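You operate a simulated robot arm through the tools that you are given. There is no shell and no other tool. Be economical: measure what you need, move in short steps, check, and stop when the job is done.

You run a simulated robot arm. Do the job below in one go: nothing can be reset, and whatever is moved stays where it is left.

TASK
Dock the vacuum's flat battery by the square mark, fit the one with the orange cap, try high, switch off.
Fine: the vacuum is off to begin with.

It is judged by the outcome, as a careful person would: the job done as asked, and still so three seconds after it is handed in. It fails if anything else is knocked over, pushed out of place, dropped, spilled or broken. A push-on lid holds only when it is set on centred and level and pressed home; a screw cap is set on level and turned clockwise until tight.

THE ROBOT
A 6-joint arm with a two-finger parallel gripper, fixed in place. Base frame: the origin is at the foot of the arm, x ahead of it, y to its left, z up; the work surface is at about z = 0.76. Units: m, degrees, N and s.
With the tool pointing down near the work surface it reaches from about 0.24 to 0.64 m from the base axis. Its first joint turns from -66.0 to 66.0 degrees. Payload 2.7 kg.
The tool frame sits at the grasp point between the pads (the TCP): z along the fingers, y along the line on which they close. The tips reach 0.023 m beyond it. The gripper opens to 0.094 m. The fingers are 0.038 m wide and 0.01 m thick; the gripper's body (0.054 by 0.096 m) begins 0.039 m behind the TCP.
Orientation is that of the tool frame in the base frame, as a unit quaternion [w, x, y, z]. With the fingers straight down and closing along the base's y, the tool's x points along the base's -x, its y along +y and its z along -z.

THE INTERFACE
- The arm moves only by the tool send_rows. Its argument "increments" is a list of rows, each a list of 7 numbers: the shift along the tool's x, y, z in cm, then the turn, a rotation vector about the tool's x, y, z in rad, then the opening in per cent of the stroke, from 0 (shut) to 100 (fully open). In form: [[dx, dy, dz, wx, wy, wz, grip], ...]. A call has 1 to 20 rows; each row shifts and turns the commanded pose from where the row before left it, along the tool's axes as they then stand. Each row takes 0.2 s and may step no farther than 0.05 m and 8.6 degrees from the row before; otherwise, or with a gripper value out of range, the whole call is refused. Where a pose cannot be reached the arm comes as near as it can. A force on the tool above 40 N (or 10 N above the force at the start of the call, whichever is more), or a blocked arm, ends the call early, and 0.2 s more pass. Each finger travels about 0.045 m/s and halts on what it meets, pressing with about 29 N; the grip force reading is that of the motor and also rises with nothing between the fingers. The clock runs only during rows and for 0.2 s after the last one: add rows that do not move to give the fingers time. The reply holds the time, the measured pose of the TCP, the force on the tool along the base axes, the opening and the grip force, in the units named above and with some noise, with the torque about the TCP (base axes, N m) and any sound that the robot's microphone picked up.
- Cameras (640 x 400 px; columns grow to the right, rows downward): "scene" is fixed at [0.0775, -0.4381, 1.4136]; the picture's right is [0.74, -0.68, 0.00], its down [-0.36, -0.39, -0.85] and it looks along [0.57, 0.62, -0.53] (base axes); focal length 293 px, centre (320, 200). "wrist" rides on the gripper at [0.086, 0.016, -0.075] in the tool frame; the picture's right is [-0.18, 0.98, 0.00], its down [-0.58, -0.11, -0.81] and it looks along [-0.79, -0.15, 0.59] (tool axes); focal length 243 px, centre (320, 200). There is no depth. A picture from a camera that has moved, and an enlarged one, comes with that camera's place and axes in the base frame and with its lens. The place of the scene camera against the robot may be out by one fixed shift of up to 0.012 m in any direction.
- grab_frame(camera): a new picture of that camera. No time passes.
- enlarge(camera, box): a new picture of the part [left, top, right, bottom] of that camera's present view, enlarged. No time passes.
- finish_job(): hands the job in; it is judged then, once.

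Work in short steps. Places have to be worked out from the pictures, the camera data and where the tool is seen: move nearer, look again, correct. Check each grasp and each placing, and mend what went wrong. You have 120 turns and 64 pictures in all, those below and enlarged ones among them. Open the gripper and draw the arm clear of the work before you hand the job in, unless the task says otherwise; then end with one line.

The tools are called after "Request:" by a JSON object that holds its "op" and its "data". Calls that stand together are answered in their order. send_rows: Moves the arm, as the interface text tells. Its arguments: {"type":"object","properties":{"increments":{"type":"array"}},"required":["increments"]} The other tools are called the same way: grab_frame (camera) takes a picture; enlarge (camera, box) takes an enlarged picture of a part of a camera's view; finish_job () hands the job in.

At the start:

```text
time_s: 0.0
position: [0.3917, 0.1551, 1.1835]
ee_rot: [0.0, 0.0, 1.0, 0.0]
contact_force: [0.0, 0.2, 0.4]
ft_torque: [0.01, 0.02, -0.01]
grip_width: 0.0939
grip_force: 0.2
```

scene: 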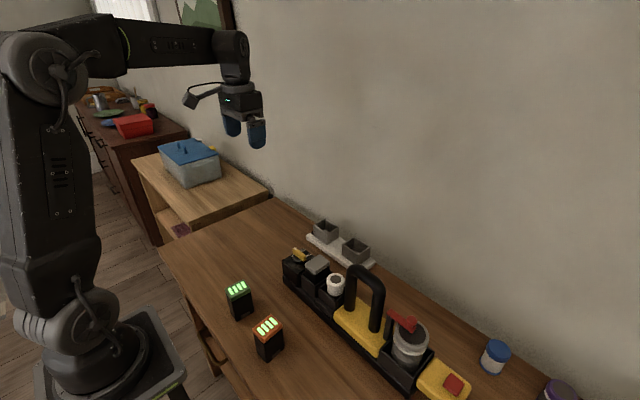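
wrist: 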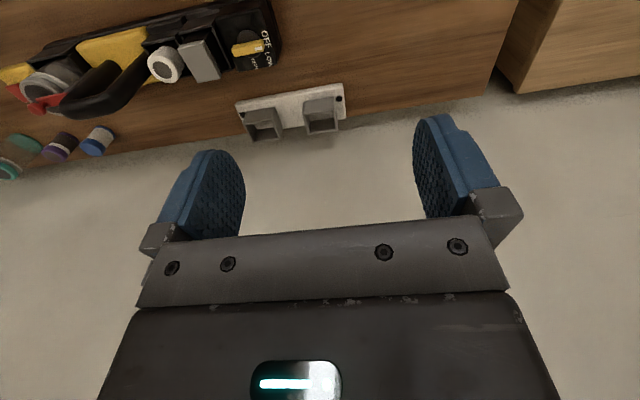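

I see a vacuum, two batteries with green and orange caps, and a dock with two bays. I'll enlarge the view for details.

Request:
{"op": "enlarge", "data": {"camera": "scene", "box": [210, 210, 390, 370]}}

Request:
{"op": "enlarge", "data": {"camera": "scene", "box": [270, 210, 390, 310]}}

Request:
{"op": "enlarge", "data": {"camera": "wrist", "box": [130, 0, 360, 144]}}

```text
2.50 times, centred on (300, 290) of scene
camera zoom: at [0.0775, -0.4381, 1.4136], right [0.74, -0.68, 0.0], down [-0.36, -0.39, -0.85], along [0.57, 0.62, -0.53], focal length 732 px, centre (370, -25)
```

zoom: 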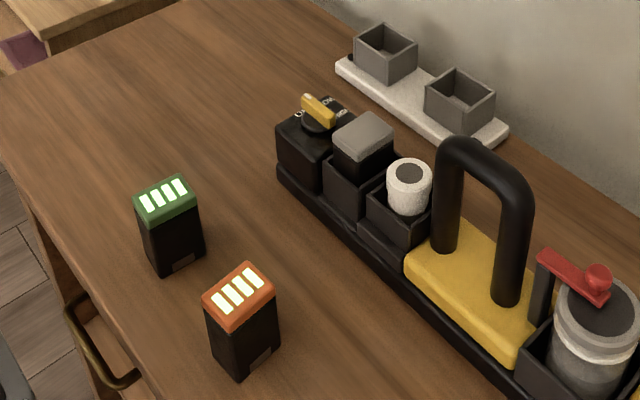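

```text
4.00 times, centred on (330, 260) of scene
camera zoom: at [0.0775, -0.4381, 1.4136], right [0.74, -0.68, 0.0], down [-0.36, -0.39, -0.85], along [0.57, 0.62, -0.53], focal length 1171 px, centre (280, -40)
```

zoom: 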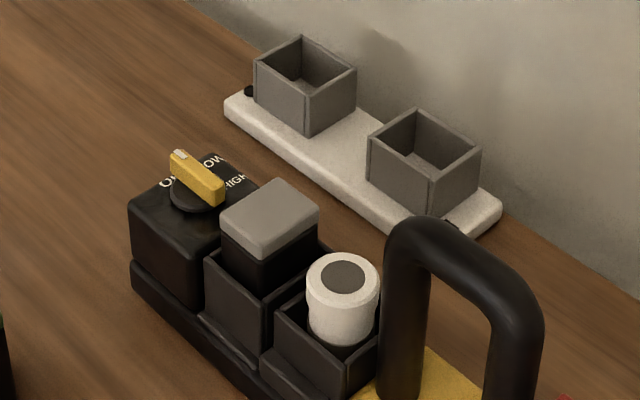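

```text
2.78 times, centred on (245, 72) of wrist
camera zoom: at [0.3051, 0.1714, 1.2577], right [0.18, 0.98, 0.0], down [0.58, -0.11, 0.81], along [0.79, -0.15, -0.59], focal length 674 px, centre (528, 556)
```

zoom: 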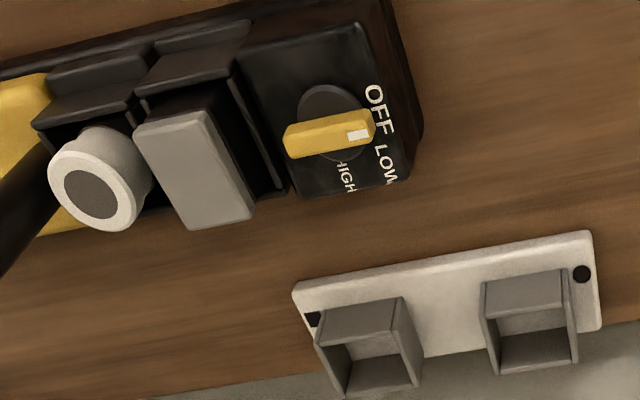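

The square mark is beside the low-y bay of the dock, and the flat battery is probably the grey-capped block. I'm moving over the vacuum with a tilt so I can look down on the switch and battery.

Request:
{"op": "send_rows", "data": {"increments": [[0, -2.75, 3.3, 0, 0, 0, 100], [0, -2.75, 3.3, 0, 0, 0, 100], [0, -2.75, 3.3, 0, 0, 0, 100], [0, -2.75, 3.3, 0, 0, 0, 100], [0, 0, 0, 0, 0.12, 0, 100], [0, 0, 0, 0, 0.12, 0, 100], [0, 0, 0, 0, 0.12, 0, 100], [0, 0, 0, 0, 0.12, 0, 100], [0, 0, 0, 0, 0.12, 0, 100], [0, 0, 0, 0, 0, 0, 100]]}}

Request:
{"op": "grab_frame", "data": {"camera": "wrist"}}

Request:
{"op": "grab_frame", "data": {"camera": "scene"}}

```text
time_s: 2.2
position: [0.3912, 0.0459, 1.0514]
ee_rot: [-0.297, 0.0, 0.955, 0.001]
contact_force: [-0.1, 0.0, -0.2]
ft_torque: [-0.03, 0.04, -0.01]
grip_width: 0.0941
grip_force: 0.0
```

```text
58 pictures are left
camera wrist: at [0.3622, 0.0614, 1.1618], right [0.15, 0.98, -0.1], down [0.94, -0.11, 0.34], along [0.32, -0.15, -0.94], focal length 243 px, centre (320, 200)
```

wrist: 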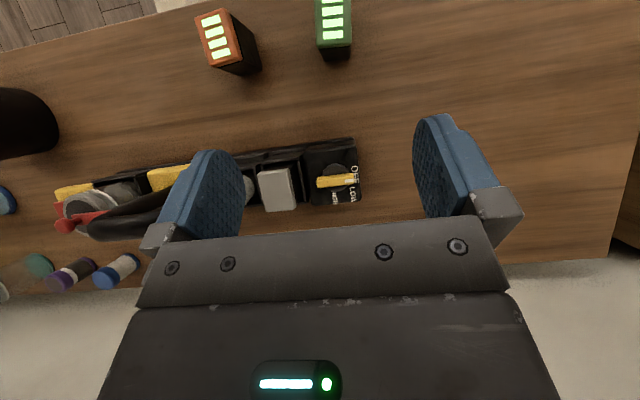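

```text
57 pictures are left
```

scene: 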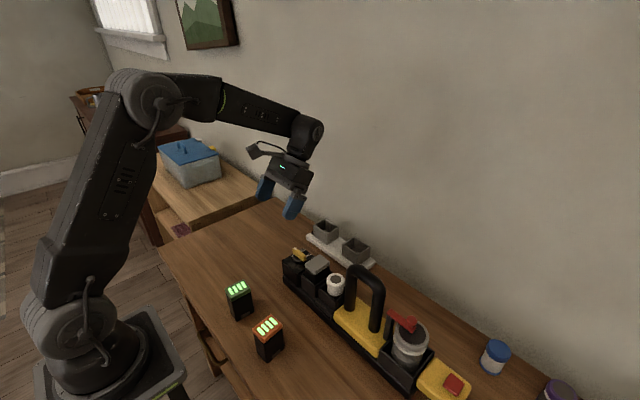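

A good overhead view. I'll enlarge the switch and battery, and the loose batteries.

Request:
{"op": "enlarge", "data": {"camera": "wrist", "box": [235, 130, 375, 218]}}

Request:
{"op": "enlarge", "data": {"camera": "wrist", "box": [190, 0, 370, 112]}}

```text
4.55 times, centred on (305, 174) of wrist
camera zoom: at [0.3622, 0.0614, 1.1618], right [0.15, 0.98, -0.1], down [0.94, -0.11, 0.34], along [0.32, -0.15, -0.94], focal length 1103 px, centre (388, 318)
```

zoom: 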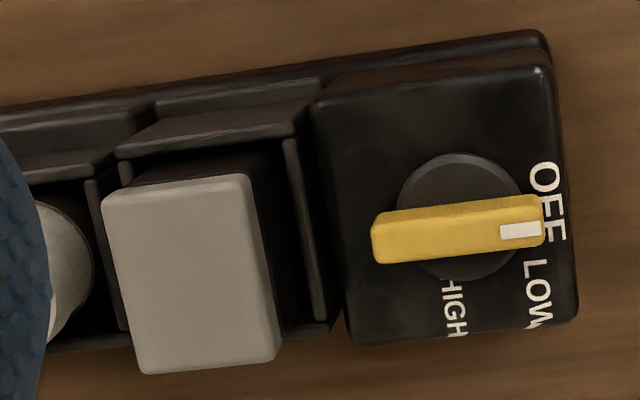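

```text
3.56 times, centred on (280, 56) of wrist
camera zoom: at [0.3622, 0.0614, 1.1618], right [0.15, 0.98, -0.1], down [0.94, -0.11, 0.34], along [0.32, -0.15, -0.94], focal length 863 px, centre (462, 712)
```

zoom: 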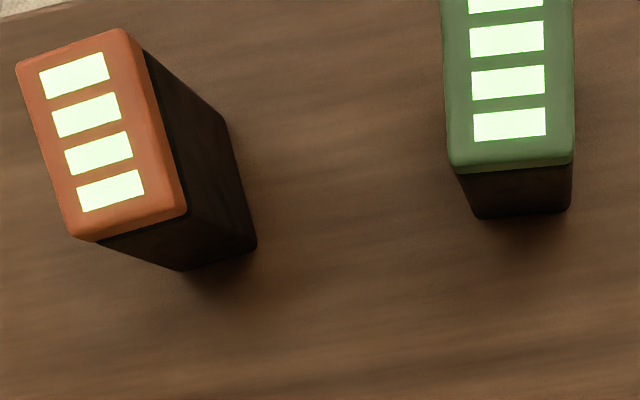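

Working from both cameras, the flat battery's cap is centred near (0.439, -0.033, 0.88). It measures about 0.053 along x by 0.040 along y, and the dock bays have their long side along y. I'll level the tool, yaw it 90° so the fingers close along x, and stop above the battery.

Request:
{"op": "send_rows", "data": {"increments": [[0, 0, 0, 0, -0.12, 0, 100], [0, 0, 0, 0, -0.12, 0, 100], [0, 0, 0, 0, -0.12, 0, 100], [0, 0, 0, 0, -0.12, 0, 100], [0, 0, 0, 0, -0.123, 0, 100], [-2.4, -3.95, 0, 0, 0, 0, 100], [-2.4, -3.95, 0, 0, 0, 0, 100], [0, 0, 0, 0, 0, 0.1428, 100], [0, 0, 0, 0, 0, 0.1428, 100], [0, 0, 0, 0, 0, 0.1428, 100], [0, 0, 0, 0, 0, 0.1428, 100], [0, 0, 0, 0, 0, 0.1428, 100], [0, 0, 0, 0, 0, 0.1428, 100], [0, 0, 0, 0, 0, 0.1428, 100], [0, 0, 0, 0, 0, 0.1428, 100], [0, 0, 0, 0, 0, 0.1428, 100], [0, 0, 0, 0, 0, 0.1428, 100], [0, 0, 0, 0, 0, 0.1428, 100], [0, 0, 0, 0, 0, 0, 100]]}}

Request:
{"op": "grab_frame", "data": {"camera": "wrist"}}

Request:
{"op": "enlarge", "data": {"camera": "scene", "box": [240, 180, 400, 280]}}

```text
time_s: 6.2
position: [0.4383, -0.0334, 1.0521]
ee_rot: [0.002, 0.708, 0.706, 0.001]
contact_force: [0.4, 0.1, 0.2]
ft_torque: [0.01, 0.0, -0.01]
grip_width: 0.0941
grip_force: 0.0
```

```text
54 pictures are left
camera wrist: at [0.4555, 0.0528, 1.1255], right [0.98, -0.19, 0.0], down [-0.11, -0.58, 0.81], along [-0.15, -0.79, -0.59], focal length 243 px, centre (320, 200)
```

wrist: 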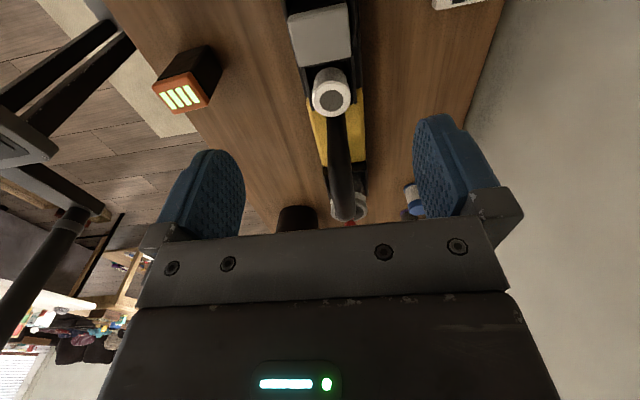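

```text
4.00 times, centred on (320, 230) of scene
camera zoom: at [0.0775, -0.4381, 1.4136], right [0.74, -0.68, 0.0], down [-0.36, -0.39, -0.85], along [0.57, 0.62, -0.53], focal length 1171 px, centre (320, 80)
```

zoom: 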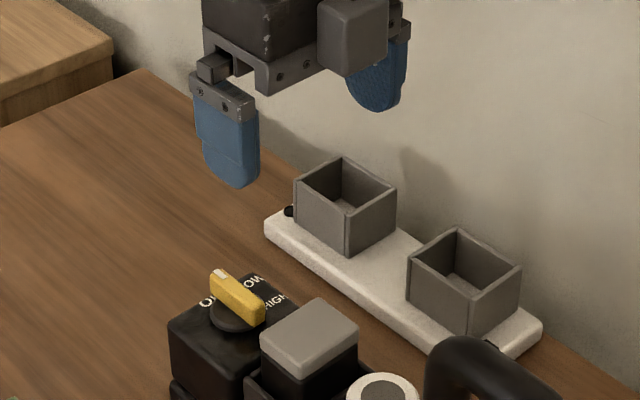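

The wrist view puts the battery at (0.440, -0.033), under the tool. I'll come down to just above it and check the clearance to the slot walls.

Request:
{"op": "send_rows", "data": {"increments": [[0, 0, 4.4, 0, 0, 0, 100], [0, 0, 4.4, 0, 0, 0, 100], [0, 0, 4.2, 0, 0, 0, 100], [0, 0, 2, 0, 0, 0, 100], [0, 0, 0, 0, 0, 0, 100]]}}

Request:
{"op": "enlarge", "data": {"camera": "scene", "box": [270, 220, 390, 310]}}

Request:
{"op": "grab_frame", "data": {"camera": "wrist"}}

```text
time_s: 7.4
position: [0.4402, -0.033, 0.9022]
ee_rot: [0.002, 0.707, 0.707, 0.002]
contact_force: [0.0, -0.1, 0.5]
ft_torque: [-0.01, 0.0, 0.0]
grip_width: 0.094
grip_force: 0.0
```

```text
4.44 times, centred on (330, 265) of scene
camera zoom: at [0.0775, -0.4381, 1.4136], right [0.74, -0.68, 0.0], down [-0.36, -0.39, -0.85], along [0.57, 0.62, -0.53], focal length 1301 px, centre (276, -89)
```

zoom: 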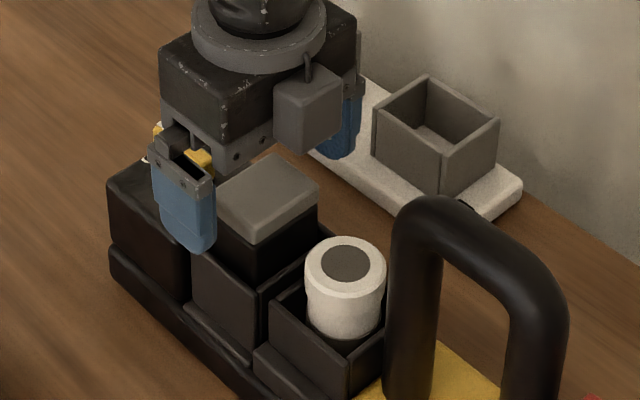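

```text
51 pictures are left
camera wrist: at [0.4555, 0.0531, 0.9764], right [0.98, -0.18, 0.0], down [-0.11, -0.58, 0.81], along [-0.15, -0.79, -0.59], focal length 243 px, centre (320, 200)
```

wrist: 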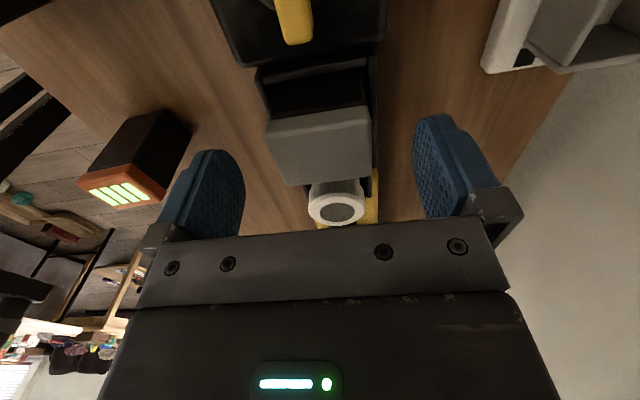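

The fingers straddle the battery along x, and I put the slot rim at about z 0.848. I'll lower to TCP 0.877 and close.

Request:
{"op": "send_rows", "data": {"increments": [[0, 0, 1.5, 0, 0, 0, 100], [0, 0, 1.0, 0, 0, 0, 100], [0, 0, 0, 0, 0, 0, 60], [0, 0, 0, 0, 0, 0, 40], [0, 0, 0, 0, 0, 0, 30], [0, 0, 0, 0, 0, 0, 30], [0, 0, 0, 0, 0, 0, 30]]}}

Request:
{"op": "enlarge", "data": {"camera": "scene", "box": [270, 220, 390, 310]}}

```text
time_s: 9.0
position: [0.4398, -0.0331, 0.8774]
ee_rot: [0.0, 0.708, 0.707, 0.001]
contact_force: [0.1, 0.0, 0.5]
ft_torque: [0.0, 0.05, -0.02]
grip_width: 0.0519
grip_force: 29.2
```

```text
4.44 times, centred on (330, 265) of scene
camera zoom: at [0.0775, -0.4381, 1.4136], right [0.74, -0.68, 0.0], down [-0.36, -0.39, -0.85], along [0.57, 0.62, -0.53], focal length 1301 px, centre (276, -89)
```

zoom: 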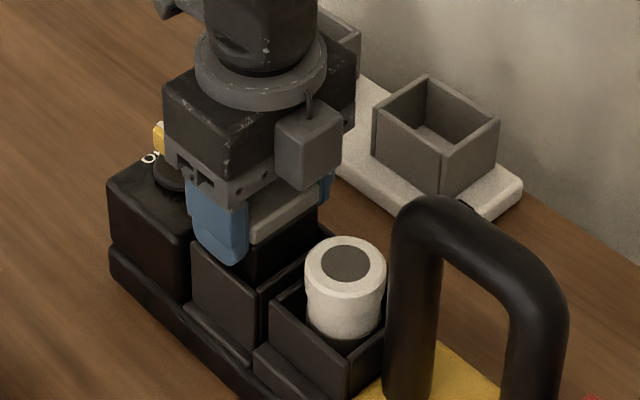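

Gripped, with a width of 0.052. I'll lift straight up.

Request:
{"op": "send_rows", "data": {"increments": [[0, 0, -1, 0, 0, 0, 30], [0, 0, -2, 0, 0, 0, 30], [0, 0, -3, 0, 0, 0, 30], [0, 0, -3, 0, 0, 0, 30], [0, 0, -3, 0, 0, 0, 30], [0, 0, -2, 0, 0, 0, 30], [0, 0, 0, 0, 0, 0, 30]]}}

Request:
{"op": "enlarge", "data": {"camera": "scene", "box": [270, 180, 390, 300]}}

```text
time_s: 10.6
position: [0.4405, -0.0346, 1.0168]
ee_rot: [0.0, 0.707, 0.707, 0.0]
contact_force: [0.5, 0.1, -2.9]
ft_torque: [-0.01, 0.01, 0.01]
grip_width: 0.0519
grip_force: 29.0
```

```text
3.33 times, centred on (330, 240) of scene
camera zoom: at [0.0775, -0.4381, 1.4136], right [0.74, -0.68, 0.0], down [-0.36, -0.39, -0.85], along [0.57, 0.62, -0.53], focal length 976 px, centre (287, 67)
```

zoom: 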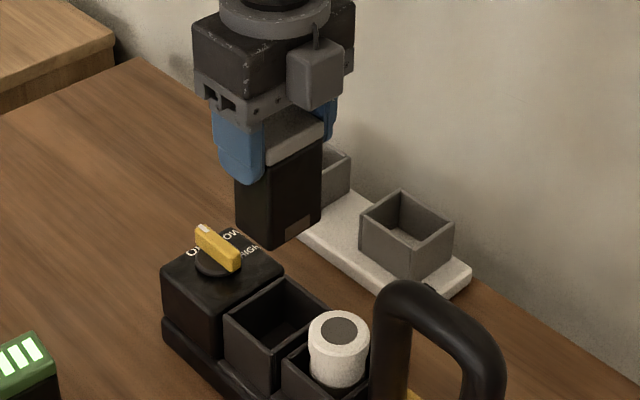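

The slot is empty and the battery's small contact plate faces -y, the same as on the orange one. I'll yaw back to 0 and move to a spot where the wrist camera can see the dock past the held battery.

Request:
{"op": "send_rows", "data": {"increments": [[4.1, 1.5, -0.8, 0, 0, 0, 30], [4.1, 1.5, -0.8, 0, 0, 0, 30], [4.1, 1.5, -0.8, 0, 0, 0, 30], [4.1, 1.5, -0.8, 0, 0, 0, 30], [0, 0, 0, 0, 0, -0.1428, 30], [0, 0, 0, 0, 0, -0.1428, 30], [0, 0, 0, 0, 0, -0.1428, 30], [0, 0, 0, 0, 0, -0.1428, 30], [0, 0, 0, 0, 0, -0.1428, 30], [0, 0, 0, 0, 0, -0.1428, 30], [0, 0, 0, 0, 0, -0.1428, 30], [0, 0, 0, 0, 0, -0.1428, 30], [0, 0, 0, 0, 0, -0.1428, 30], [0, 0, 0, 0, 0, -0.1428, 30], [0, 0, 0, 0, 0, -0.1428, 30], [0, 0, 0, 0, 0, 0, 30]]}}

Request:
{"op": "grab_frame", "data": {"camera": "wrist"}}

Request:
{"op": "enlarge", "data": {"camera": "wrist", "box": [180, 60, 370, 180]}}

```text
time_s: 14.0
position: [0.4991, 0.1313, 1.0486]
ee_rot: [0.001, -0.001, 1.0, 0.0]
contact_force: [-0.8, 0.7, -3.0]
ft_torque: [-0.02, 0.01, 0.02]
grip_width: 0.0519
grip_force: 29.0
```

```text
48 pictures are left
camera wrist: at [0.4123, 0.1464, 1.1227], right [0.18, 0.98, 0.0], down [0.58, -0.11, 0.81], along [0.79, -0.15, -0.59], focal length 243 px, centre (320, 200)
```

wrist: 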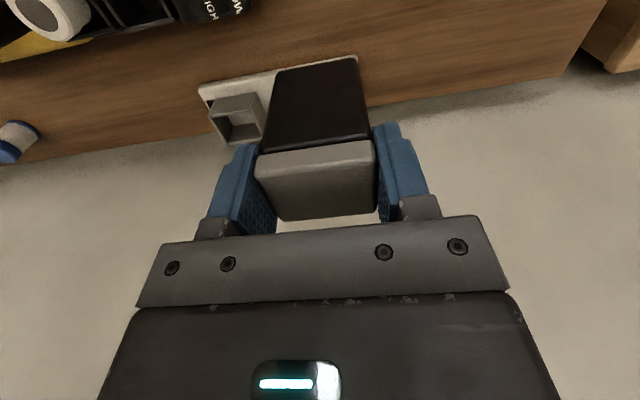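

```text
3.33 times, centred on (275, 120) of wrist
camera zoom: at [0.4123, 0.1464, 1.1227], right [0.18, 0.98, 0.0], down [0.58, -0.11, 0.81], along [0.79, -0.15, -0.59], focal length 809 px, centre (470, 467)
```

zoom: 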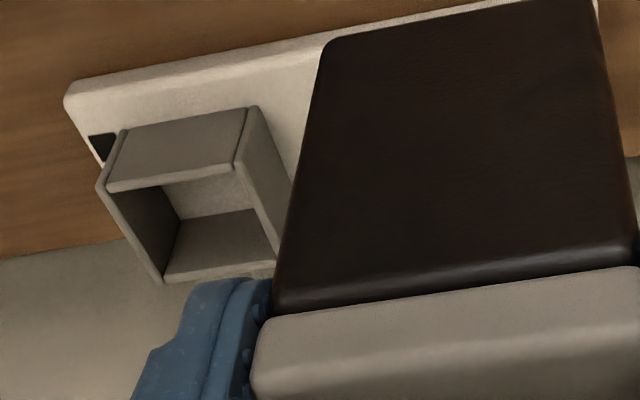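

I estimate the square-mark bay rim is centred at about (0.616, -0.014, 0.82). The battery is centred in the grip, with its bottom about 0.074 below the TCP. I'll move over the bay and stay high to check alignment.

Request:
{"op": "send_rows", "data": {"increments": [[-2.9, -3.62, 0, 0, 0, 0, 30], [-2.9, -3.62, 0, 0, 0, 0, 30], [-2.9, -3.62, 0, 0, 0, 0, 30], [-2.9, -3.62, 0, 0, 0, 0, 30], [0, 0, 4, 0, 0, 0, 30], [0, 0, 4, 0, 0, 0, 30], [0, 0, 3, 0, 0, 0, 30], [0, 0, 0, 0, 0, 0, 30]]}}

Request:
{"op": "enlarge", "data": {"camera": "wrist", "box": [220, 0, 420, 130]}}

Request:
{"op": "enlarge", "data": {"camera": "scene", "box": [300, 190, 420, 280]}}

```text
time_s: 15.8
position: [0.6162, -0.0137, 0.9397]
ee_rot: [0.002, 0.0, 1.0, 0.0]
contact_force: [-0.1, -0.4, -2.3]
ft_torque: [-0.03, 0.01, -0.02]
grip_width: 0.052
grip_force: 28.8
```

```text
3.08 times, centred on (320, 65) of wrist
camera zoom: at [0.5288, 0.0018, 1.0148], right [0.18, 0.98, 0.0], down [0.58, -0.11, 0.81], along [0.79, -0.15, -0.59], focal length 746 px, centre (320, 615)
```

zoom: 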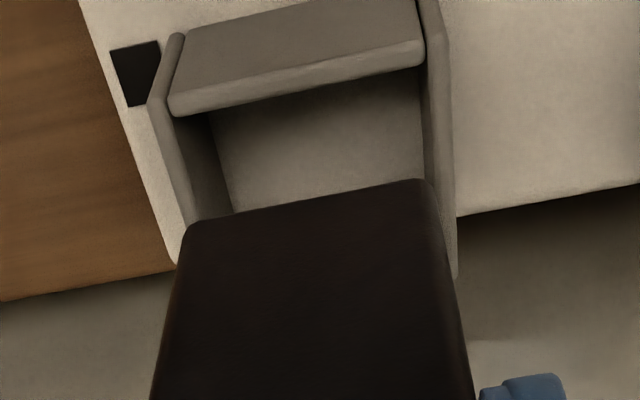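

```text
4.44 times, centred on (360, 235) of scene
camera zoom: at [0.0775, -0.4381, 1.4136], right [0.74, -0.68, 0.0], down [-0.36, -0.39, -0.85], along [0.57, 0.62, -0.53], focal length 1301 px, centre (142, 44)
```

zoom: 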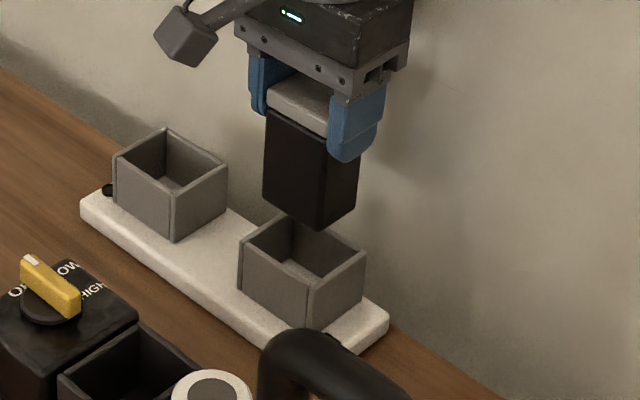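

The wrist view shows the battery nearly centred over the bay; it should shift about 1.5 mm toward -y. I'll descend into the bay.

Request:
{"op": "send_rows", "data": {"increments": [[0, -0.15, 2, 0, 0, 0, 30], [0, 0, 2, 0, 0, 0, 30], [0, 0, 1.5, 0, 0, 0, 30], [0, 0, 1, 0, 0, 0, 30], [0, 0, 0, 0, 0, 0, 30]]}}

Request:
{"op": "enlarge", "data": {"camera": "scene", "box": [300, 190, 420, 280]}}

Request:
{"op": "enlarge", "data": {"camera": "wrist", "box": [220, 0, 420, 130]}}

```text
time_s: 17.0
position: [0.6156, -0.0135, 0.8743]
ee_rot: [0.001, 0.0, 1.0, 0.001]
contact_force: [-0.6, 1.1, -2.5]
ft_torque: [0.01, 0.15, 0.02]
grip_width: 0.052
grip_force: 28.6
```

```text
4.44 times, centred on (360, 235) of scene
camera zoom: at [0.0775, -0.4381, 1.4136], right [0.74, -0.68, 0.0], down [-0.36, -0.39, -0.85], along [0.57, 0.62, -0.53], focal length 1301 px, centre (142, 44)
```

zoom: 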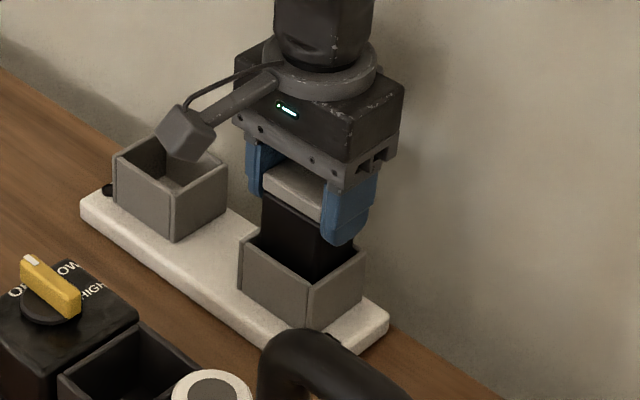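

```text
3.08 times, centred on (320, 65) of wrist
camera zoom: at [0.5294, 0.001, 0.9478], right [0.18, 0.98, 0.0], down [0.58, -0.11, 0.81], along [0.79, -0.15, -0.59], focal length 746 px, centre (320, 615)
```

zoom: 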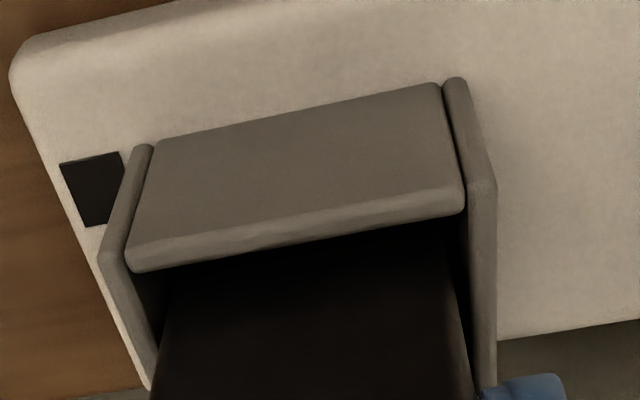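

It has started into the bay. I'll nudge 1.5 mm more toward -y and lower until it seats.

Request:
{"op": "send_rows", "data": {"increments": [[0, -0.12, 0, 0, 0, 0, 30], [0, 0, 0.6, 0, 0, 0, 30], [0, 0, 0.5, 0, 0, 0, 30], [0, 0, 0.4, 0, 0, 0, 30], [0, 0, 0.4, 0, 0, 0, 30], [0, 0, 0, 0, 0, 0, 30]]}}

```text
time_s: 18.3
position: [0.6173, -0.0183, 0.862]
ee_rot: [0.003, 0.0, 1.0, 0.0]
contact_force: [-8.7, 0.8, 5.9]
ft_torque: [0.18, 0.2, -0.03]
grip_width: 0.0517
grip_force: 29.2
stopped in row 6: the force on the tool passed its limit at 43 N (the readings are from after the stop); the commanded pose is now the measured one
```

A contact stopped it at 0.862. I'll look to see whether the battery is seated.

Request:
{"op": "enlarge", "data": {"camera": "scene", "box": [320, 200, 400, 260]}}

Request:
{"op": "enlarge", "data": {"camera": "wrist", "box": [220, 20, 420, 150]}}

```text
6.67 times, centred on (360, 230) of scene
camera zoom: at [0.0771, -0.4381, 1.4137], right [0.74, -0.68, 0.0], down [-0.36, -0.39, -0.85], along [0.57, 0.62, -0.53], focal length 1951 px, centre (53, 0)
```

zoom: 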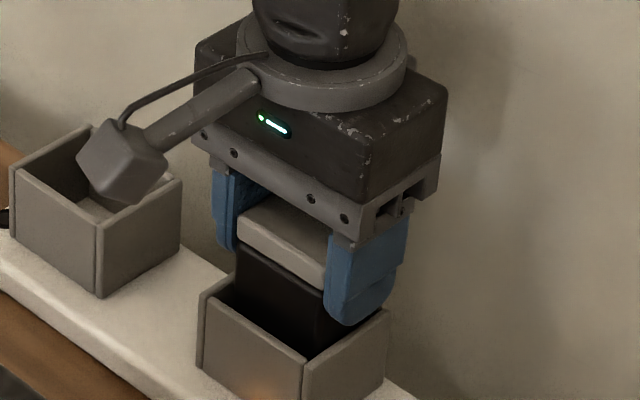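

```text
3.08 times, centred on (320, 85) of wrist
camera zoom: at [0.5299, -0.001, 0.9352], right [0.18, 0.98, 0.0], down [0.58, -0.11, 0.81], along [0.8, -0.15, -0.59], focal length 746 px, centre (320, 554)
```

zoom: 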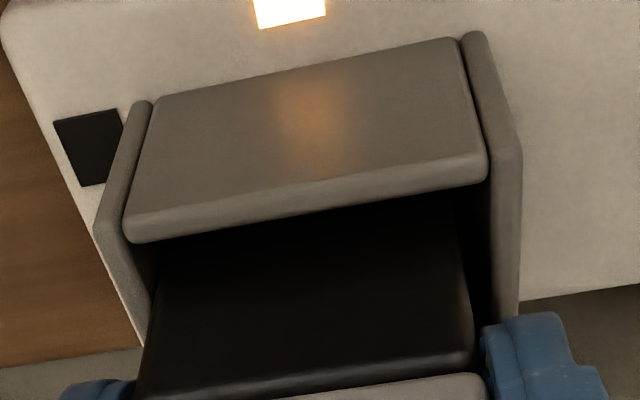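

An amber charge light came on at the dock, so the battery is seated in the square-mark bay. I'll release it and rise.

Request:
{"op": "send_rows", "data": {"increments": [[0, 0, 0, 0, 0, 0, 45], [0, 0, 0, 0, 0, 0, 70], [0, 0, 0, 0, 0, 0, 80], [0, 0, 0, 0, 0, 0, 80], [0, 0, -2, 0, 0, 0, 80], [0, 0, -4, 0, 0, 0, 80], [0, 0, -4, 0, 0, 0, 80], [0, 0, -4, 0, 0, 0, 80], [0, 0, 0, 0, 0, 0, 80]]}}

Request:
{"op": "enlarge", "data": {"camera": "scene", "box": [300, 190, 420, 280]}}

```text
time_s: 20.3
position: [0.6161, -0.0132, 1.0047]
ee_rot: [0.005, -0.001, 1.0, -0.002]
contact_force: [-0.3, -0.3, 0.2]
ft_torque: [0.02, -0.03, 0.01]
grip_width: 0.0752
grip_force: 0.0
```

```text
4.44 times, centred on (360, 235) of scene
camera zoom: at [0.0774, -0.4381, 1.4136], right [0.74, -0.68, 0.0], down [-0.36, -0.39, -0.85], along [0.57, 0.62, -0.53], focal length 1301 px, centre (142, 44)
```

zoom: 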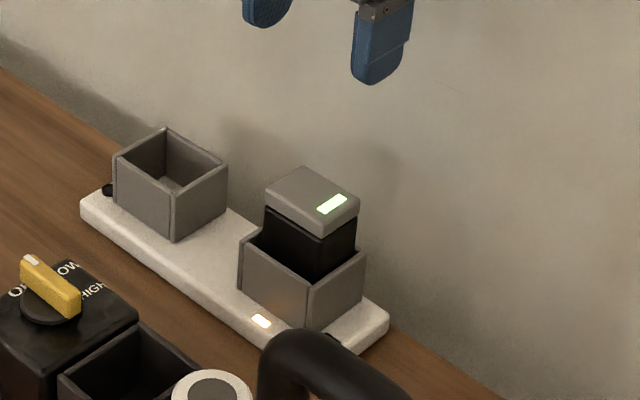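

The battery is docked and showing a charge light. Next is the orange battery at about (0.256, -0.078), yawed about +6°. I'll move above it with the fingers set to close along its long axis.

Request:
{"op": "send_rows", "data": {"increments": [[0, 0, -4.5, 0, 0, 0, 80], [4.5, -0.82, 0, 0, 0, 0, 80], [4.5, -0.82, 0, 0, 0, 0, 80], [4.5, -0.82, 0, 0, 0, 0, 80], [4.5, -0.82, 0, 0, 0, 0, 80], [4.5, -0.82, 0, 0, 0, 0, 100], [4.5, -0.82, 0, 0, 0, 0, 100], [4.5, -0.82, 0, 0, 0, 0, 100], [4.5, -0.82, 0, 0, 0, 0, 100], [0, 0, 0, 0, 0, 0.1333, 100], [0, 0, 0, 0, 0, 0.1333, 100], [0, 0, 0, 0, 0, 0.1333, 100], [0, 0, 0, 0, 0, 0.1333, 100], [0, 0, 0, 0, 0, 0.1333, 100], [0, 0, 0, 0, 0, 0.1333, 100], [0, 0, 0, 0, 0, 0.1333, 100], [0, 0, 0, 0, 0, 0.1333, 100], [0, 0, 0, 0, 0, 0.1333, 100], [0, 0, 0, 0, 0, 0.1333, 100], [0, 0, 0, 0, 0, 0.1333, 100]]}}

Request:
{"op": "send_rows", "data": {"increments": [[0, 0, 4, 0, 0, 0, 100], [0, 0, 3, 0, 0, 0, 100], [0, 0, 0, 0, 0, 0, 100]]}}

Request:
{"op": "grab_frame", "data": {"camera": "wrist"}}

Request:
{"op": "enlarge", "data": {"camera": "wrist", "box": [220, 0, 420, 125]}}

```text
time_s: 24.5
position: [0.2542, -0.0831, 1.0434]
ee_rot: [0.004, 0.671, 0.741, 0.002]
contact_force: [0.5, -0.2, 0.7]
ft_torque: [-0.03, 0.01, 0.01]
grip_width: 0.0943
grip_force: 0.0
```

```text
time_s: 25.3
position: [0.2557, -0.0821, 0.9717]
ee_rot: [0.003, 0.669, 0.743, 0.003]
contact_force: [-0.2, -0.5, 0.6]
ft_torque: [0.0, -0.01, 0.01]
grip_width: 0.0937
grip_force: 0.0
```

```text
39 pictures are left
camera wrist: at [0.2626, 0.0059, 1.0458], right [1.0, -0.08, 0.01], down [-0.06, -0.59, 0.81], along [-0.06, -0.8, -0.59], focal length 243 px, centre (320, 200)
```

wrist: 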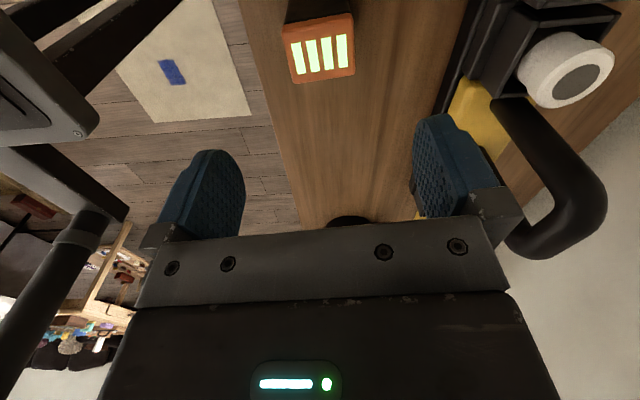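

```text
3.20 times, centred on (320, 62) of wrist
camera zoom: at [0.2626, 0.0059, 1.0458], right [1.0, -0.08, 0.01], down [-0.06, -0.59, 0.81], along [-0.06, -0.8, -0.59], focal length 776 px, centre (320, 640)
```

zoom: 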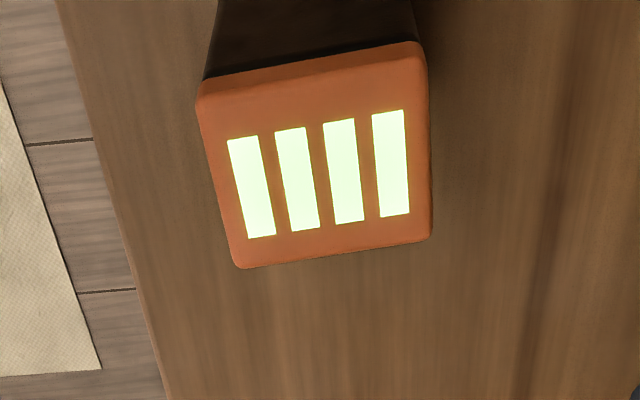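

The orange battery's centre is (0.257, -0.080) with yaw about 5°, so a small correction is needed. I'll descend to grip it at the same height as the other one and close.

Request:
{"op": "send_rows", "data": {"increments": [[0.23, 0.16, 4, 0, 0, 0.015, 100], [0, 0, 4, 0, 0, 0, 100], [0, 0, 3.7, 0, 0, 0, 100], [0, 0, 2, 0, 0, 0, 100], [0, 0, 0, 0, 0, 0, 100], [0, 0, 0, 0, 0, 0, 65], [0, 0, 0, 0, 0, 0, 40], [0, 0, 0, 0, 0, 0, 30], [0, 0, 0, 0, 0, 0, 30], [0, 0, 0, 0, 0, 0, 30]]}}

Request:
{"op": "grab_frame", "data": {"camera": "wrist"}}

```text
time_s: 27.5
position: [0.2573, -0.08, 0.8362]
ee_rot: [0.004, 0.675, 0.738, 0.002]
contact_force: [0.3, -0.3, 1.1]
ft_torque: [0.05, 0.01, 0.04]
grip_width: 0.0517
grip_force: 29.0
```

```text
37 pictures are left
camera wrist: at [0.2659, 0.0072, 0.9103], right [1.0, -0.1, 0.01], down [-0.06, -0.59, 0.81], along [-0.07, -0.8, -0.59], focal length 243 px, centre (320, 200)
```

wrist: 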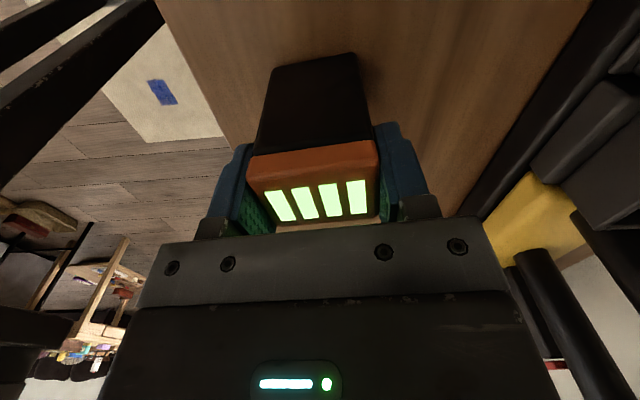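

The grip is good. I'll lift, square the yaw, and move over the vacuum's empty slot.

Request:
{"op": "send_rows", "data": {"increments": [[0, 0, -2, 0, 0, 0, 30], [0, 0, -4, 0, 0, 0, 30], [0, 0, -4.5, 0, 0, 0, 30], [0, 0, -4.5, 0, 0, 0, 30], [0, 0, -4.3, 0, 0, 0, 30], [0, 0, 0, 0, 0, 0.089, 30], [2.3, 0, 0, 0, 0, 0, 30], [2.3, 0, 0, 0, 0, 0, 30], [0, 4.57, 0, 0, 0, 0, 30], [0, 4.57, 0, 0, 0, 0, 30], [0, 4.57, 0, 0, 0, 0, 30], [0, 4.57, 0, 0, 0, 0, 30], [0, 0, 0, 0, 0, 0, 30]]}}

Request:
{"op": "enlarge", "data": {"camera": "wrist", "box": [220, 0, 420, 125]}}

Request:
{"op": "enlarge", "data": {"camera": "scene", "box": [270, 190, 390, 280]}}

```text
time_s: 30.3
position: [0.4394, -0.0365, 1.0307]
ee_rot: [0.004, 0.707, 0.707, 0.002]
contact_force: [-0.2, -0.7, -2.3]
ft_torque: [-0.02, 0.01, 0.0]
grip_width: 0.052
grip_force: 28.9
```

```text
3.20 times, centred on (320, 62) of wrist
camera zoom: at [0.4555, 0.0501, 1.1049], right [0.98, -0.18, 0.01], down [-0.12, -0.58, 0.81], along [-0.14, -0.79, -0.59], focal length 776 px, centre (320, 640)
```

zoom: 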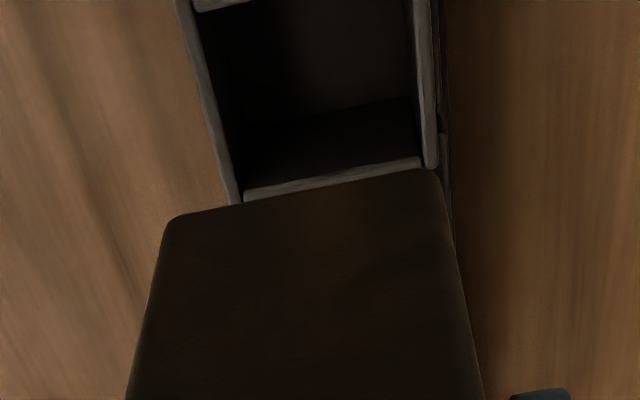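

```text
4.44 times, centred on (330, 235) of scene
camera zoom: at [0.0775, -0.4381, 1.4136], right [0.74, -0.68, 0.0], down [-0.36, -0.39, -0.85], along [0.57, 0.62, -0.53], focal length 1301 px, centre (276, 44)
```

zoom: 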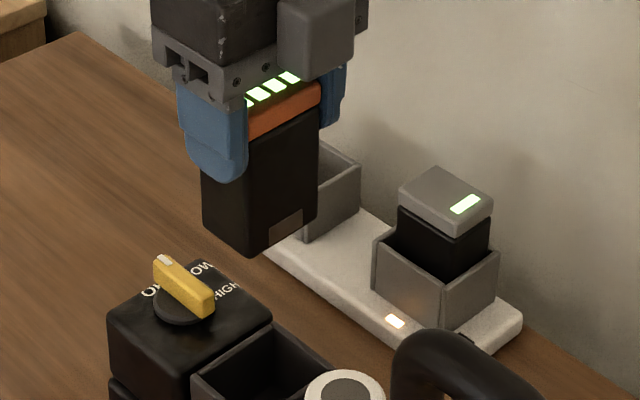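

The slot's inner extent in x is about 0.4126 to 0.469, with the -y wall at -0.0565, so I'm aiming the TCP at (0.440, -0.034). I'll lower to just above the rim and check.

Request:
{"op": "send_rows", "data": {"increments": [[0.25, 0.05, 4, 0, 0, 0, 30], [0, 0, 4, 0, 0, 0, 30], [0, 0, 1.8, 0, 0, 0, 30], [0, 0, 0, 0, 0, 0, 30]]}}

Request:
{"op": "enlarge", "data": {"camera": "wrist", "box": [220, 0, 420, 125]}}

Request:
{"op": "enlarge", "data": {"camera": "scene", "box": [270, 210, 390, 300]}}

```text
time_s: 31.3
position: [0.4387, -0.0331, 0.9307]
ee_rot: [0.004, 0.707, 0.707, 0.002]
contact_force: [-0.2, 0.3, -2.7]
ft_torque: [0.02, -0.01, 0.02]
grip_width: 0.0518
grip_force: 29.2
```

```text
3.20 times, centred on (320, 62) of wrist
camera zoom: at [0.4555, 0.0533, 1.0051], right [0.98, -0.18, 0.01], down [-0.12, -0.58, 0.81], along [-0.14, -0.79, -0.59], focal length 776 px, centre (320, 640)
```

zoom: 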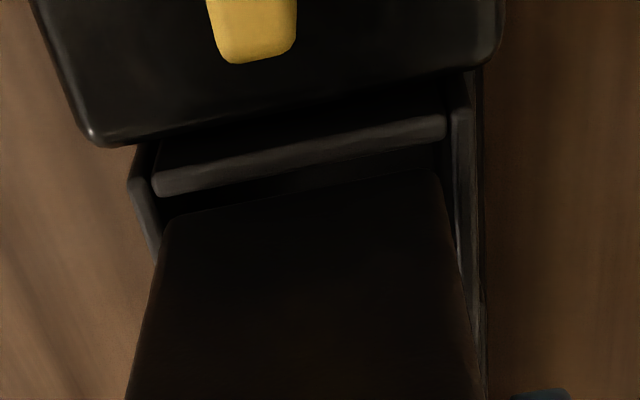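

```text
4.44 times, centred on (330, 255) of scene
camera zoom: at [0.0775, -0.4381, 1.4136], right [0.74, -0.68, 0.0], down [-0.36, -0.39, -0.85], along [0.57, 0.62, -0.53], focal length 1301 px, centre (276, -44)
```

zoom: 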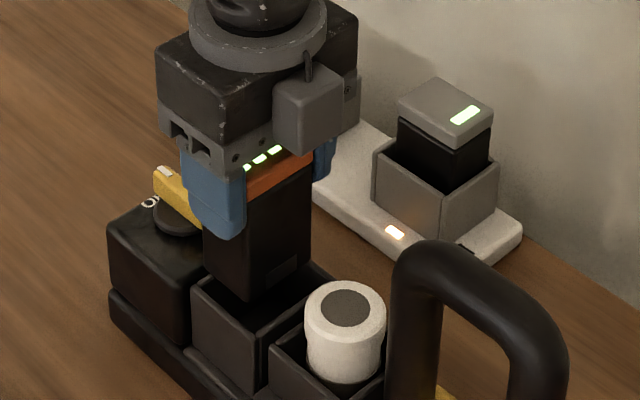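

The battery is within about 2 mm of the slot centre. I'll nudge 1.5 mm toward -y and descend into the slot.

Request:
{"op": "send_rows", "data": {"increments": [[-0.15, 0, 1.0, 0, 0, 0, 30], [0, 0, 1.0, 0, 0, 0, 30], [0, 0, 1.0, 0, 0, 0, 30], [0, 0, 1.0, 0, 0, 0, 30], [0, 0, 0.7, 0, 0, 0, 30], [0, 0, 0.5, 0, 0, 0, 30], [0, 0, 0.3, 0, 0, 0, 30], [0, 0, 0, 0, 0, 0, 30]]}}

Request:
{"op": "enlarge", "data": {"camera": "scene", "box": [270, 220, 390, 310]}}

```text
time_s: 32.3
position: [0.4432, -0.0338, 0.8954]
ee_rot: [0.004, 0.706, 0.708, 0.003]
contact_force: [-3.5, 0.1, 9.2]
ft_torque: [0.22, 0.51, 0.12]
grip_width: 0.052
grip_force: 28.7
stopped in row 5: the force on the tool passed its limit at 50 N (the readings are from after the stop); the commanded pose is now the measured one
```

```text
4.44 times, centred on (330, 265) of scene
camera zoom: at [0.0772, -0.4381, 1.4137], right [0.74, -0.68, 0.0], down [-0.36, -0.39, -0.85], along [0.57, 0.62, -0.53], focal length 1301 px, centre (276, -89)
```

zoom: 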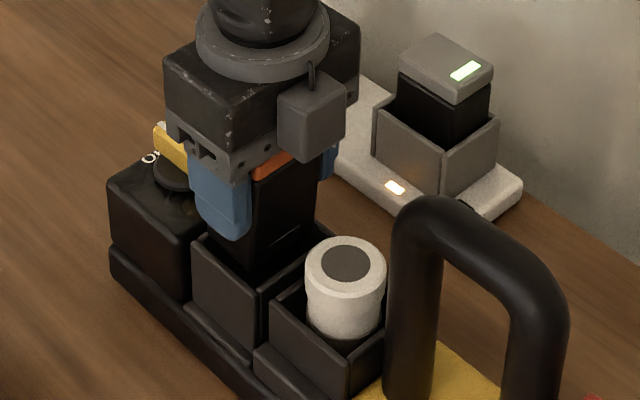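

It caught about 18 mm short and was pushed +3 mm in x. I'll back up a little, re-centre and look.

Request:
{"op": "send_rows", "data": {"increments": [[0, 0, -0.8, 0, 0, 0, 30], [0.0, -0.3, 0, 0, 0, 0, 30], [0, 0, 0, 0, 0, 0, 30]]}}

Request:
{"op": "enlarge", "data": {"camera": "wrist", "box": [220, 0, 420, 125]}}

```text
time_s: 33.1
position: [0.4389, -0.0351, 0.9032]
ee_rot: [0.006, 0.706, 0.708, 0.005]
contact_force: [0.4, -0.1, -1.9]
ft_torque: [0.03, 0.0, 0.02]
grip_width: 0.0521
grip_force: 29.4
```

```text
3.20 times, centred on (320, 62) of wrist
camera zoom: at [0.4555, 0.0526, 0.9768], right [0.98, -0.18, 0.01], down [-0.12, -0.58, 0.81], along [-0.14, -0.79, -0.59], focal length 776 px, centre (320, 640)
```

zoom: 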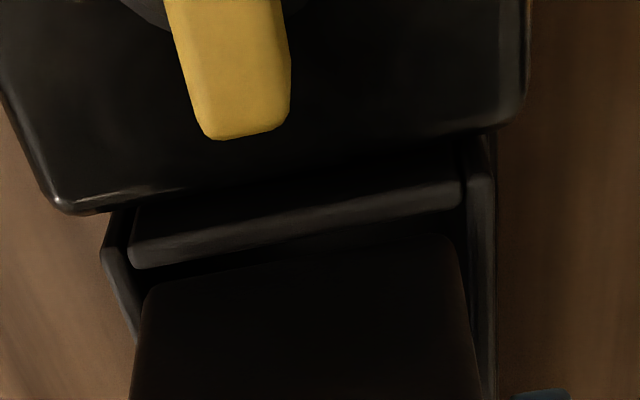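

The readings and views show the battery hit the slot rim at the -x/+y corner and slid up about 2.5 cm in the grip. I'll raise, level the tool, shift to about (0.441, -0.037), and look closely.

Request:
{"op": "send_rows", "data": {"increments": [[0, 0, -1.0, 0, 0, 0, 30], [-0.2, 0.2, 0, 0.015, 0, 0, 30], [0, 0, 0, 0, 0, 0, 30]]}}

Request:
{"op": "enlarge", "data": {"camera": "scene", "box": [285, 225, 365, 285]}}

Request:
{"op": "grab_frame", "data": {"camera": "wrist"}}

```text
time_s: 33.9
position: [0.4422, -0.035, 0.9139]
ee_rot: [-0.001, 0.707, 0.707, -0.002]
contact_force: [-0.3, -0.2, -2.4]
ft_torque: [-0.01, 0.04, -0.01]
grip_width: 0.0519
grip_force: 29.3
```

```text
6.67 times, centred on (325, 255) of scene
camera zoom: at [0.0775, -0.4381, 1.4136], right [0.74, -0.68, 0.0], down [-0.36, -0.39, -0.85], along [0.57, 0.62, -0.53], focal length 1951 px, centre (287, -167)
```

zoom: 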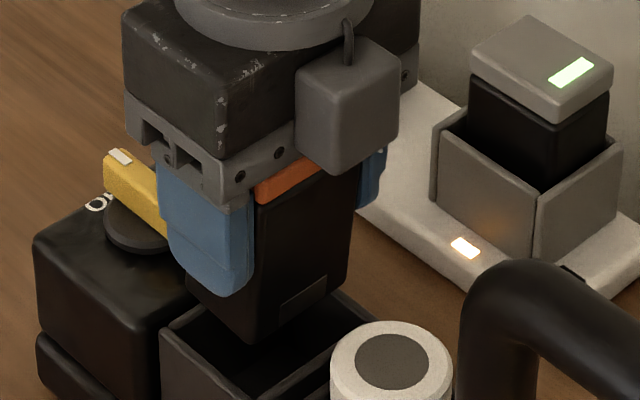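

```text
29 pictures are left
camera wrist: at [0.4588, 0.0505, 0.9869], right [0.98, -0.18, 0.0], down [-0.11, -0.58, 0.81], along [-0.15, -0.79, -0.59], focal length 243 px, centre (320, 200)
```

wrist: 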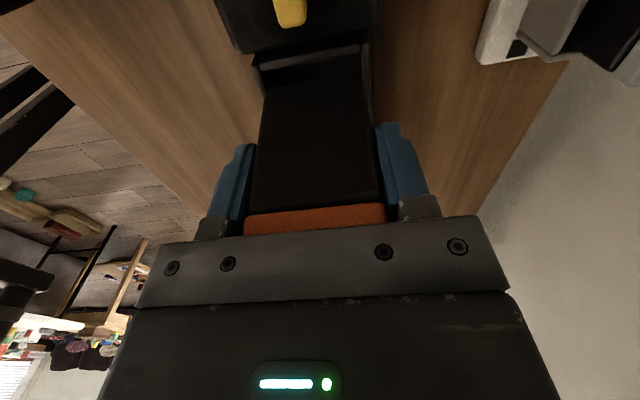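

The scene and wrist views agree that the battery bottom is at about z 0.867 and its +y face nearly lines up with the slot wall. I'll shift 3 mm toward -y and lower gently past the rim.

Request:
{"op": "send_rows", "data": {"increments": [[-0.35, -0.1, 0, 0, 0, 0, 30], [0, 0, 0.6, 0, 0, 0, 30], [0, 0, 0.5, 0, 0, 0, 30], [0, 0, 0.3, 0, 0, 0, 30], [0, 0, 0.3, 0, 0, 0, 30], [0, 0, 0.3, 0, 0, 0, 30], [0, 0, 0, 0, 0, 0, 30]]}}

Request:
{"op": "enlarge", "data": {"camera": "wrist", "box": [220, 20, 420, 145]}}

```text
time_s: 35.5
position: [0.4401, -0.0403, 0.8948]
ee_rot: [-0.001, 0.707, 0.708, -0.002]
contact_force: [-0.7, 0.2, -2.5]
ft_torque: [0.02, -0.01, 0.0]
grip_width: 0.052
grip_force: 29.1
```

```text
3.20 times, centred on (320, 82) of wrist
camera zoom: at [0.4566, 0.0472, 0.9674], right [0.98, -0.18, 0.0], down [-0.11, -0.58, 0.81], along [-0.15, -0.79, -0.59], focal length 776 px, centre (320, 576)
```

zoom: 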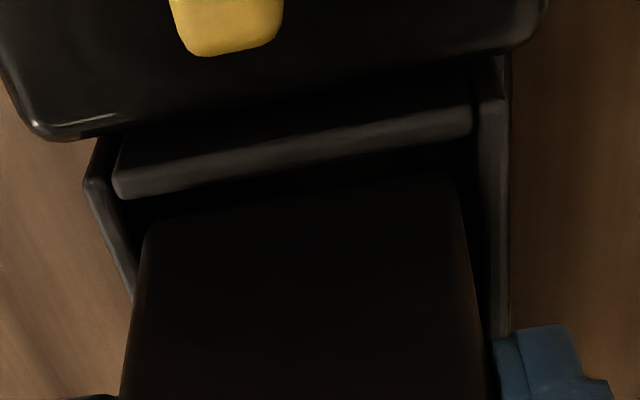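

No contact, and the gap to the +y wall is about 5 mm. I'll ease 1 mm back toward +y and keep lowering to see whether it enters.

Request:
{"op": "send_rows", "data": {"increments": [[0.12, 0, 0, 0, 0, 0, 30], [0, 0, 0.3, 0, 0, 0, 30], [0, 0, 0.3, 0, 0, 0, 30], [0, 0, 0.3, 0, 0, 0, 30], [0, 0, 0.3, 0, 0, 0, 30], [0, 0, 0, 0, 0, 0, 30]]}}

Request:
{"op": "enlarge", "data": {"camera": "scene", "box": [285, 225, 365, 285]}}

```text
time_s: 36.9
position: [0.4399, -0.0383, 0.8812]
ee_rot: [-0.001, 0.707, 0.707, -0.002]
contact_force: [-0.5, 0.4, -2.7]
ft_torque: [0.0, 0.02, -0.01]
grip_width: 0.0518
grip_force: 29.0
```

```text
6.67 times, centred on (325, 255) of scene
camera zoom: at [0.0775, -0.4381, 1.4136], right [0.74, -0.68, 0.0], down [-0.36, -0.39, -0.85], along [0.57, 0.62, -0.53], focal length 1951 px, centre (287, -167)
```

zoom: 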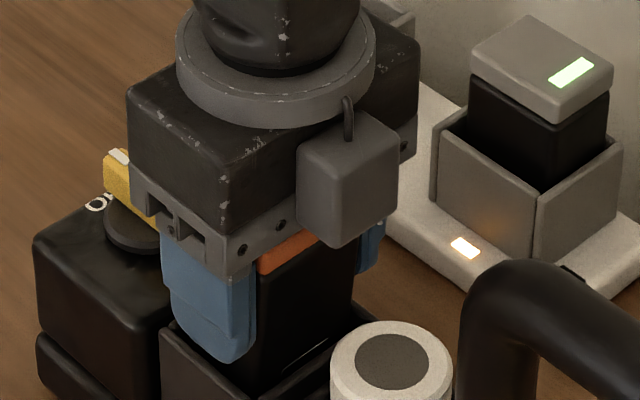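

The battery is inside the slot without contact. I'll lower to the earlier safe fingertip height (TCP 0.876) and release so it slides down the guide, then check it and press it home.

Request:
{"op": "send_rows", "data": {"increments": [[0.1, 0, 0.25, 0, 0, 0, 30], [0, 0, 0.25, 0, 0, 0, 30], [0, 0, 0, 0, 0, 0, 30], [0, 0, 0, 0, 0, 0, 60], [0, 0, 0, 0, 0, 0, 75], [0, 0, 0, 0, 0, 0, 90], [0, 0, 0, 0, 0, 0, 100], [0, 0, 0, 0, 0, 0, 100]]}}

Request:
{"op": "enlarge", "data": {"camera": "scene", "box": [285, 225, 365, 285]}}

```text
time_s: 38.7
position: [0.4404, -0.0373, 0.876]
ee_rot: [-0.001, 0.708, 0.707, -0.002]
contact_force: [0.3, -0.2, -0.1]
ft_torque: [-0.02, 0.01, 0.0]
grip_width: 0.0938
grip_force: 0.0
```

```text
6.67 times, centred on (325, 255) of scene
camera zoom: at [0.0775, -0.4381, 1.4136], right [0.74, -0.68, 0.0], down [-0.36, -0.39, -0.85], along [0.57, 0.62, -0.53], focal length 1951 px, centre (287, -167)
```

zoom: 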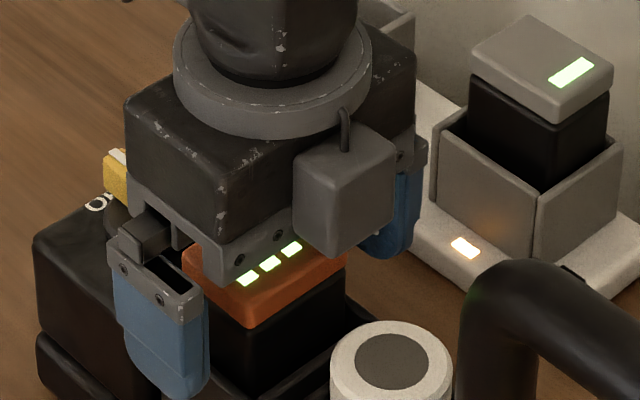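

It slid down. I'll rise and inspect how it sits.

Request:
{"op": "send_rows", "data": {"increments": [[0, 0, -2, 0, 0, 0, 100], [0, 0, -4, 0, 0, 0, 100], [0, 0, -4, 0, 0, 0, 100], [0, 0, -4, 0, 0, 0, 100], [0, 0, 0, 0, 0, 0, 100]]}}

Request:
{"op": "enlarge", "data": {"camera": "scene", "box": [270, 220, 390, 310]}}

Request:
{"op": "enlarge", "data": {"camera": "wrist", "box": [220, 0, 420, 125]}}

```text
time_s: 39.9
position: [0.4379, -0.0391, 1.018]
ee_rot: [0.0, 0.707, 0.707, -0.002]
contact_force: [-1.2, -0.2, -0.3]
ft_torque: [-0.03, 0.04, -0.03]
grip_width: 0.0939
grip_force: 0.1
```

```text
4.44 times, centred on (330, 265) of scene
camera zoom: at [0.0774, -0.4381, 1.4136], right [0.74, -0.68, 0.0], down [-0.36, -0.39, -0.85], along [0.57, 0.62, -0.53], focal length 1301 px, centre (276, -89)
```

zoom: 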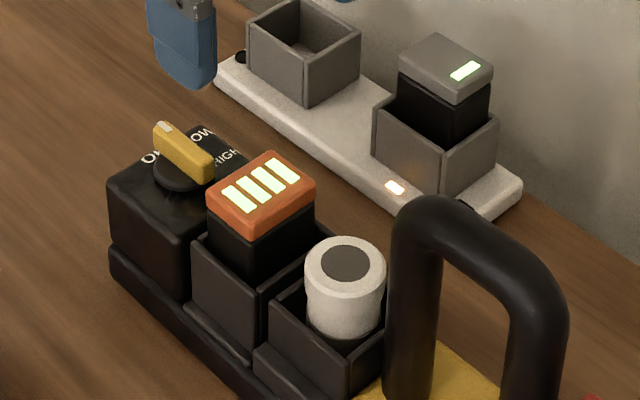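

```text
3.20 times, centred on (320, 62) of wrist
camera zoom: at [0.4553, 0.0478, 1.0927], right [0.98, -0.18, 0.0], down [-0.11, -0.58, 0.81], along [-0.15, -0.79, -0.59], focal length 776 px, centre (320, 640)
```

zoom: 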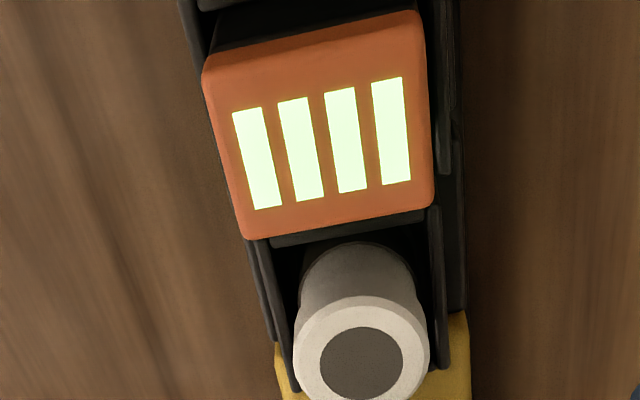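

It looks level and seated, much as the flat one was. I'll close the gripper and press gently on the cap to make sure it's home.

Request:
{"op": "send_rows", "data": {"increments": [[0.7, 0.3, 3, 0, 0, 0, 50], [0, 0, 3, 0, 0, 0, 20], [0, 0, 2, 0, 0, 0, 0], [0, 0, 0, 0, 0, 0, 0], [0, 0, 0, 0, 0, 0, 0], [0, 0, 0, 0, 0, 0, 0], [0, 0, 1.5, 0, 0, 0, 0], [0, 0, 1, 0, 0, 0, 0], [0, 0, 0.5, 0, 0, 0, 0], [0, 0, 0.3, 0, 0, 0, 0], [0, 0, 0.3, 0, 0, 0, 0], [0, 0, 0.2, 0, 0, 0, 0]]}}

```text
time_s: 42.2
position: [0.4449, -0.0301, 0.9086]
ee_rot: [0.002, 0.706, 0.708, 0.001]
contact_force: [-3.9, -0.5, 7.2]
ft_torque: [0.06, 0.14, 0.02]
grip_width: 0.0
grip_force: 29.0
stopped in row 11: the force on the tool passed its limit at 46 N (the readings are from after the stop); the commanded pose is now the measured one
```

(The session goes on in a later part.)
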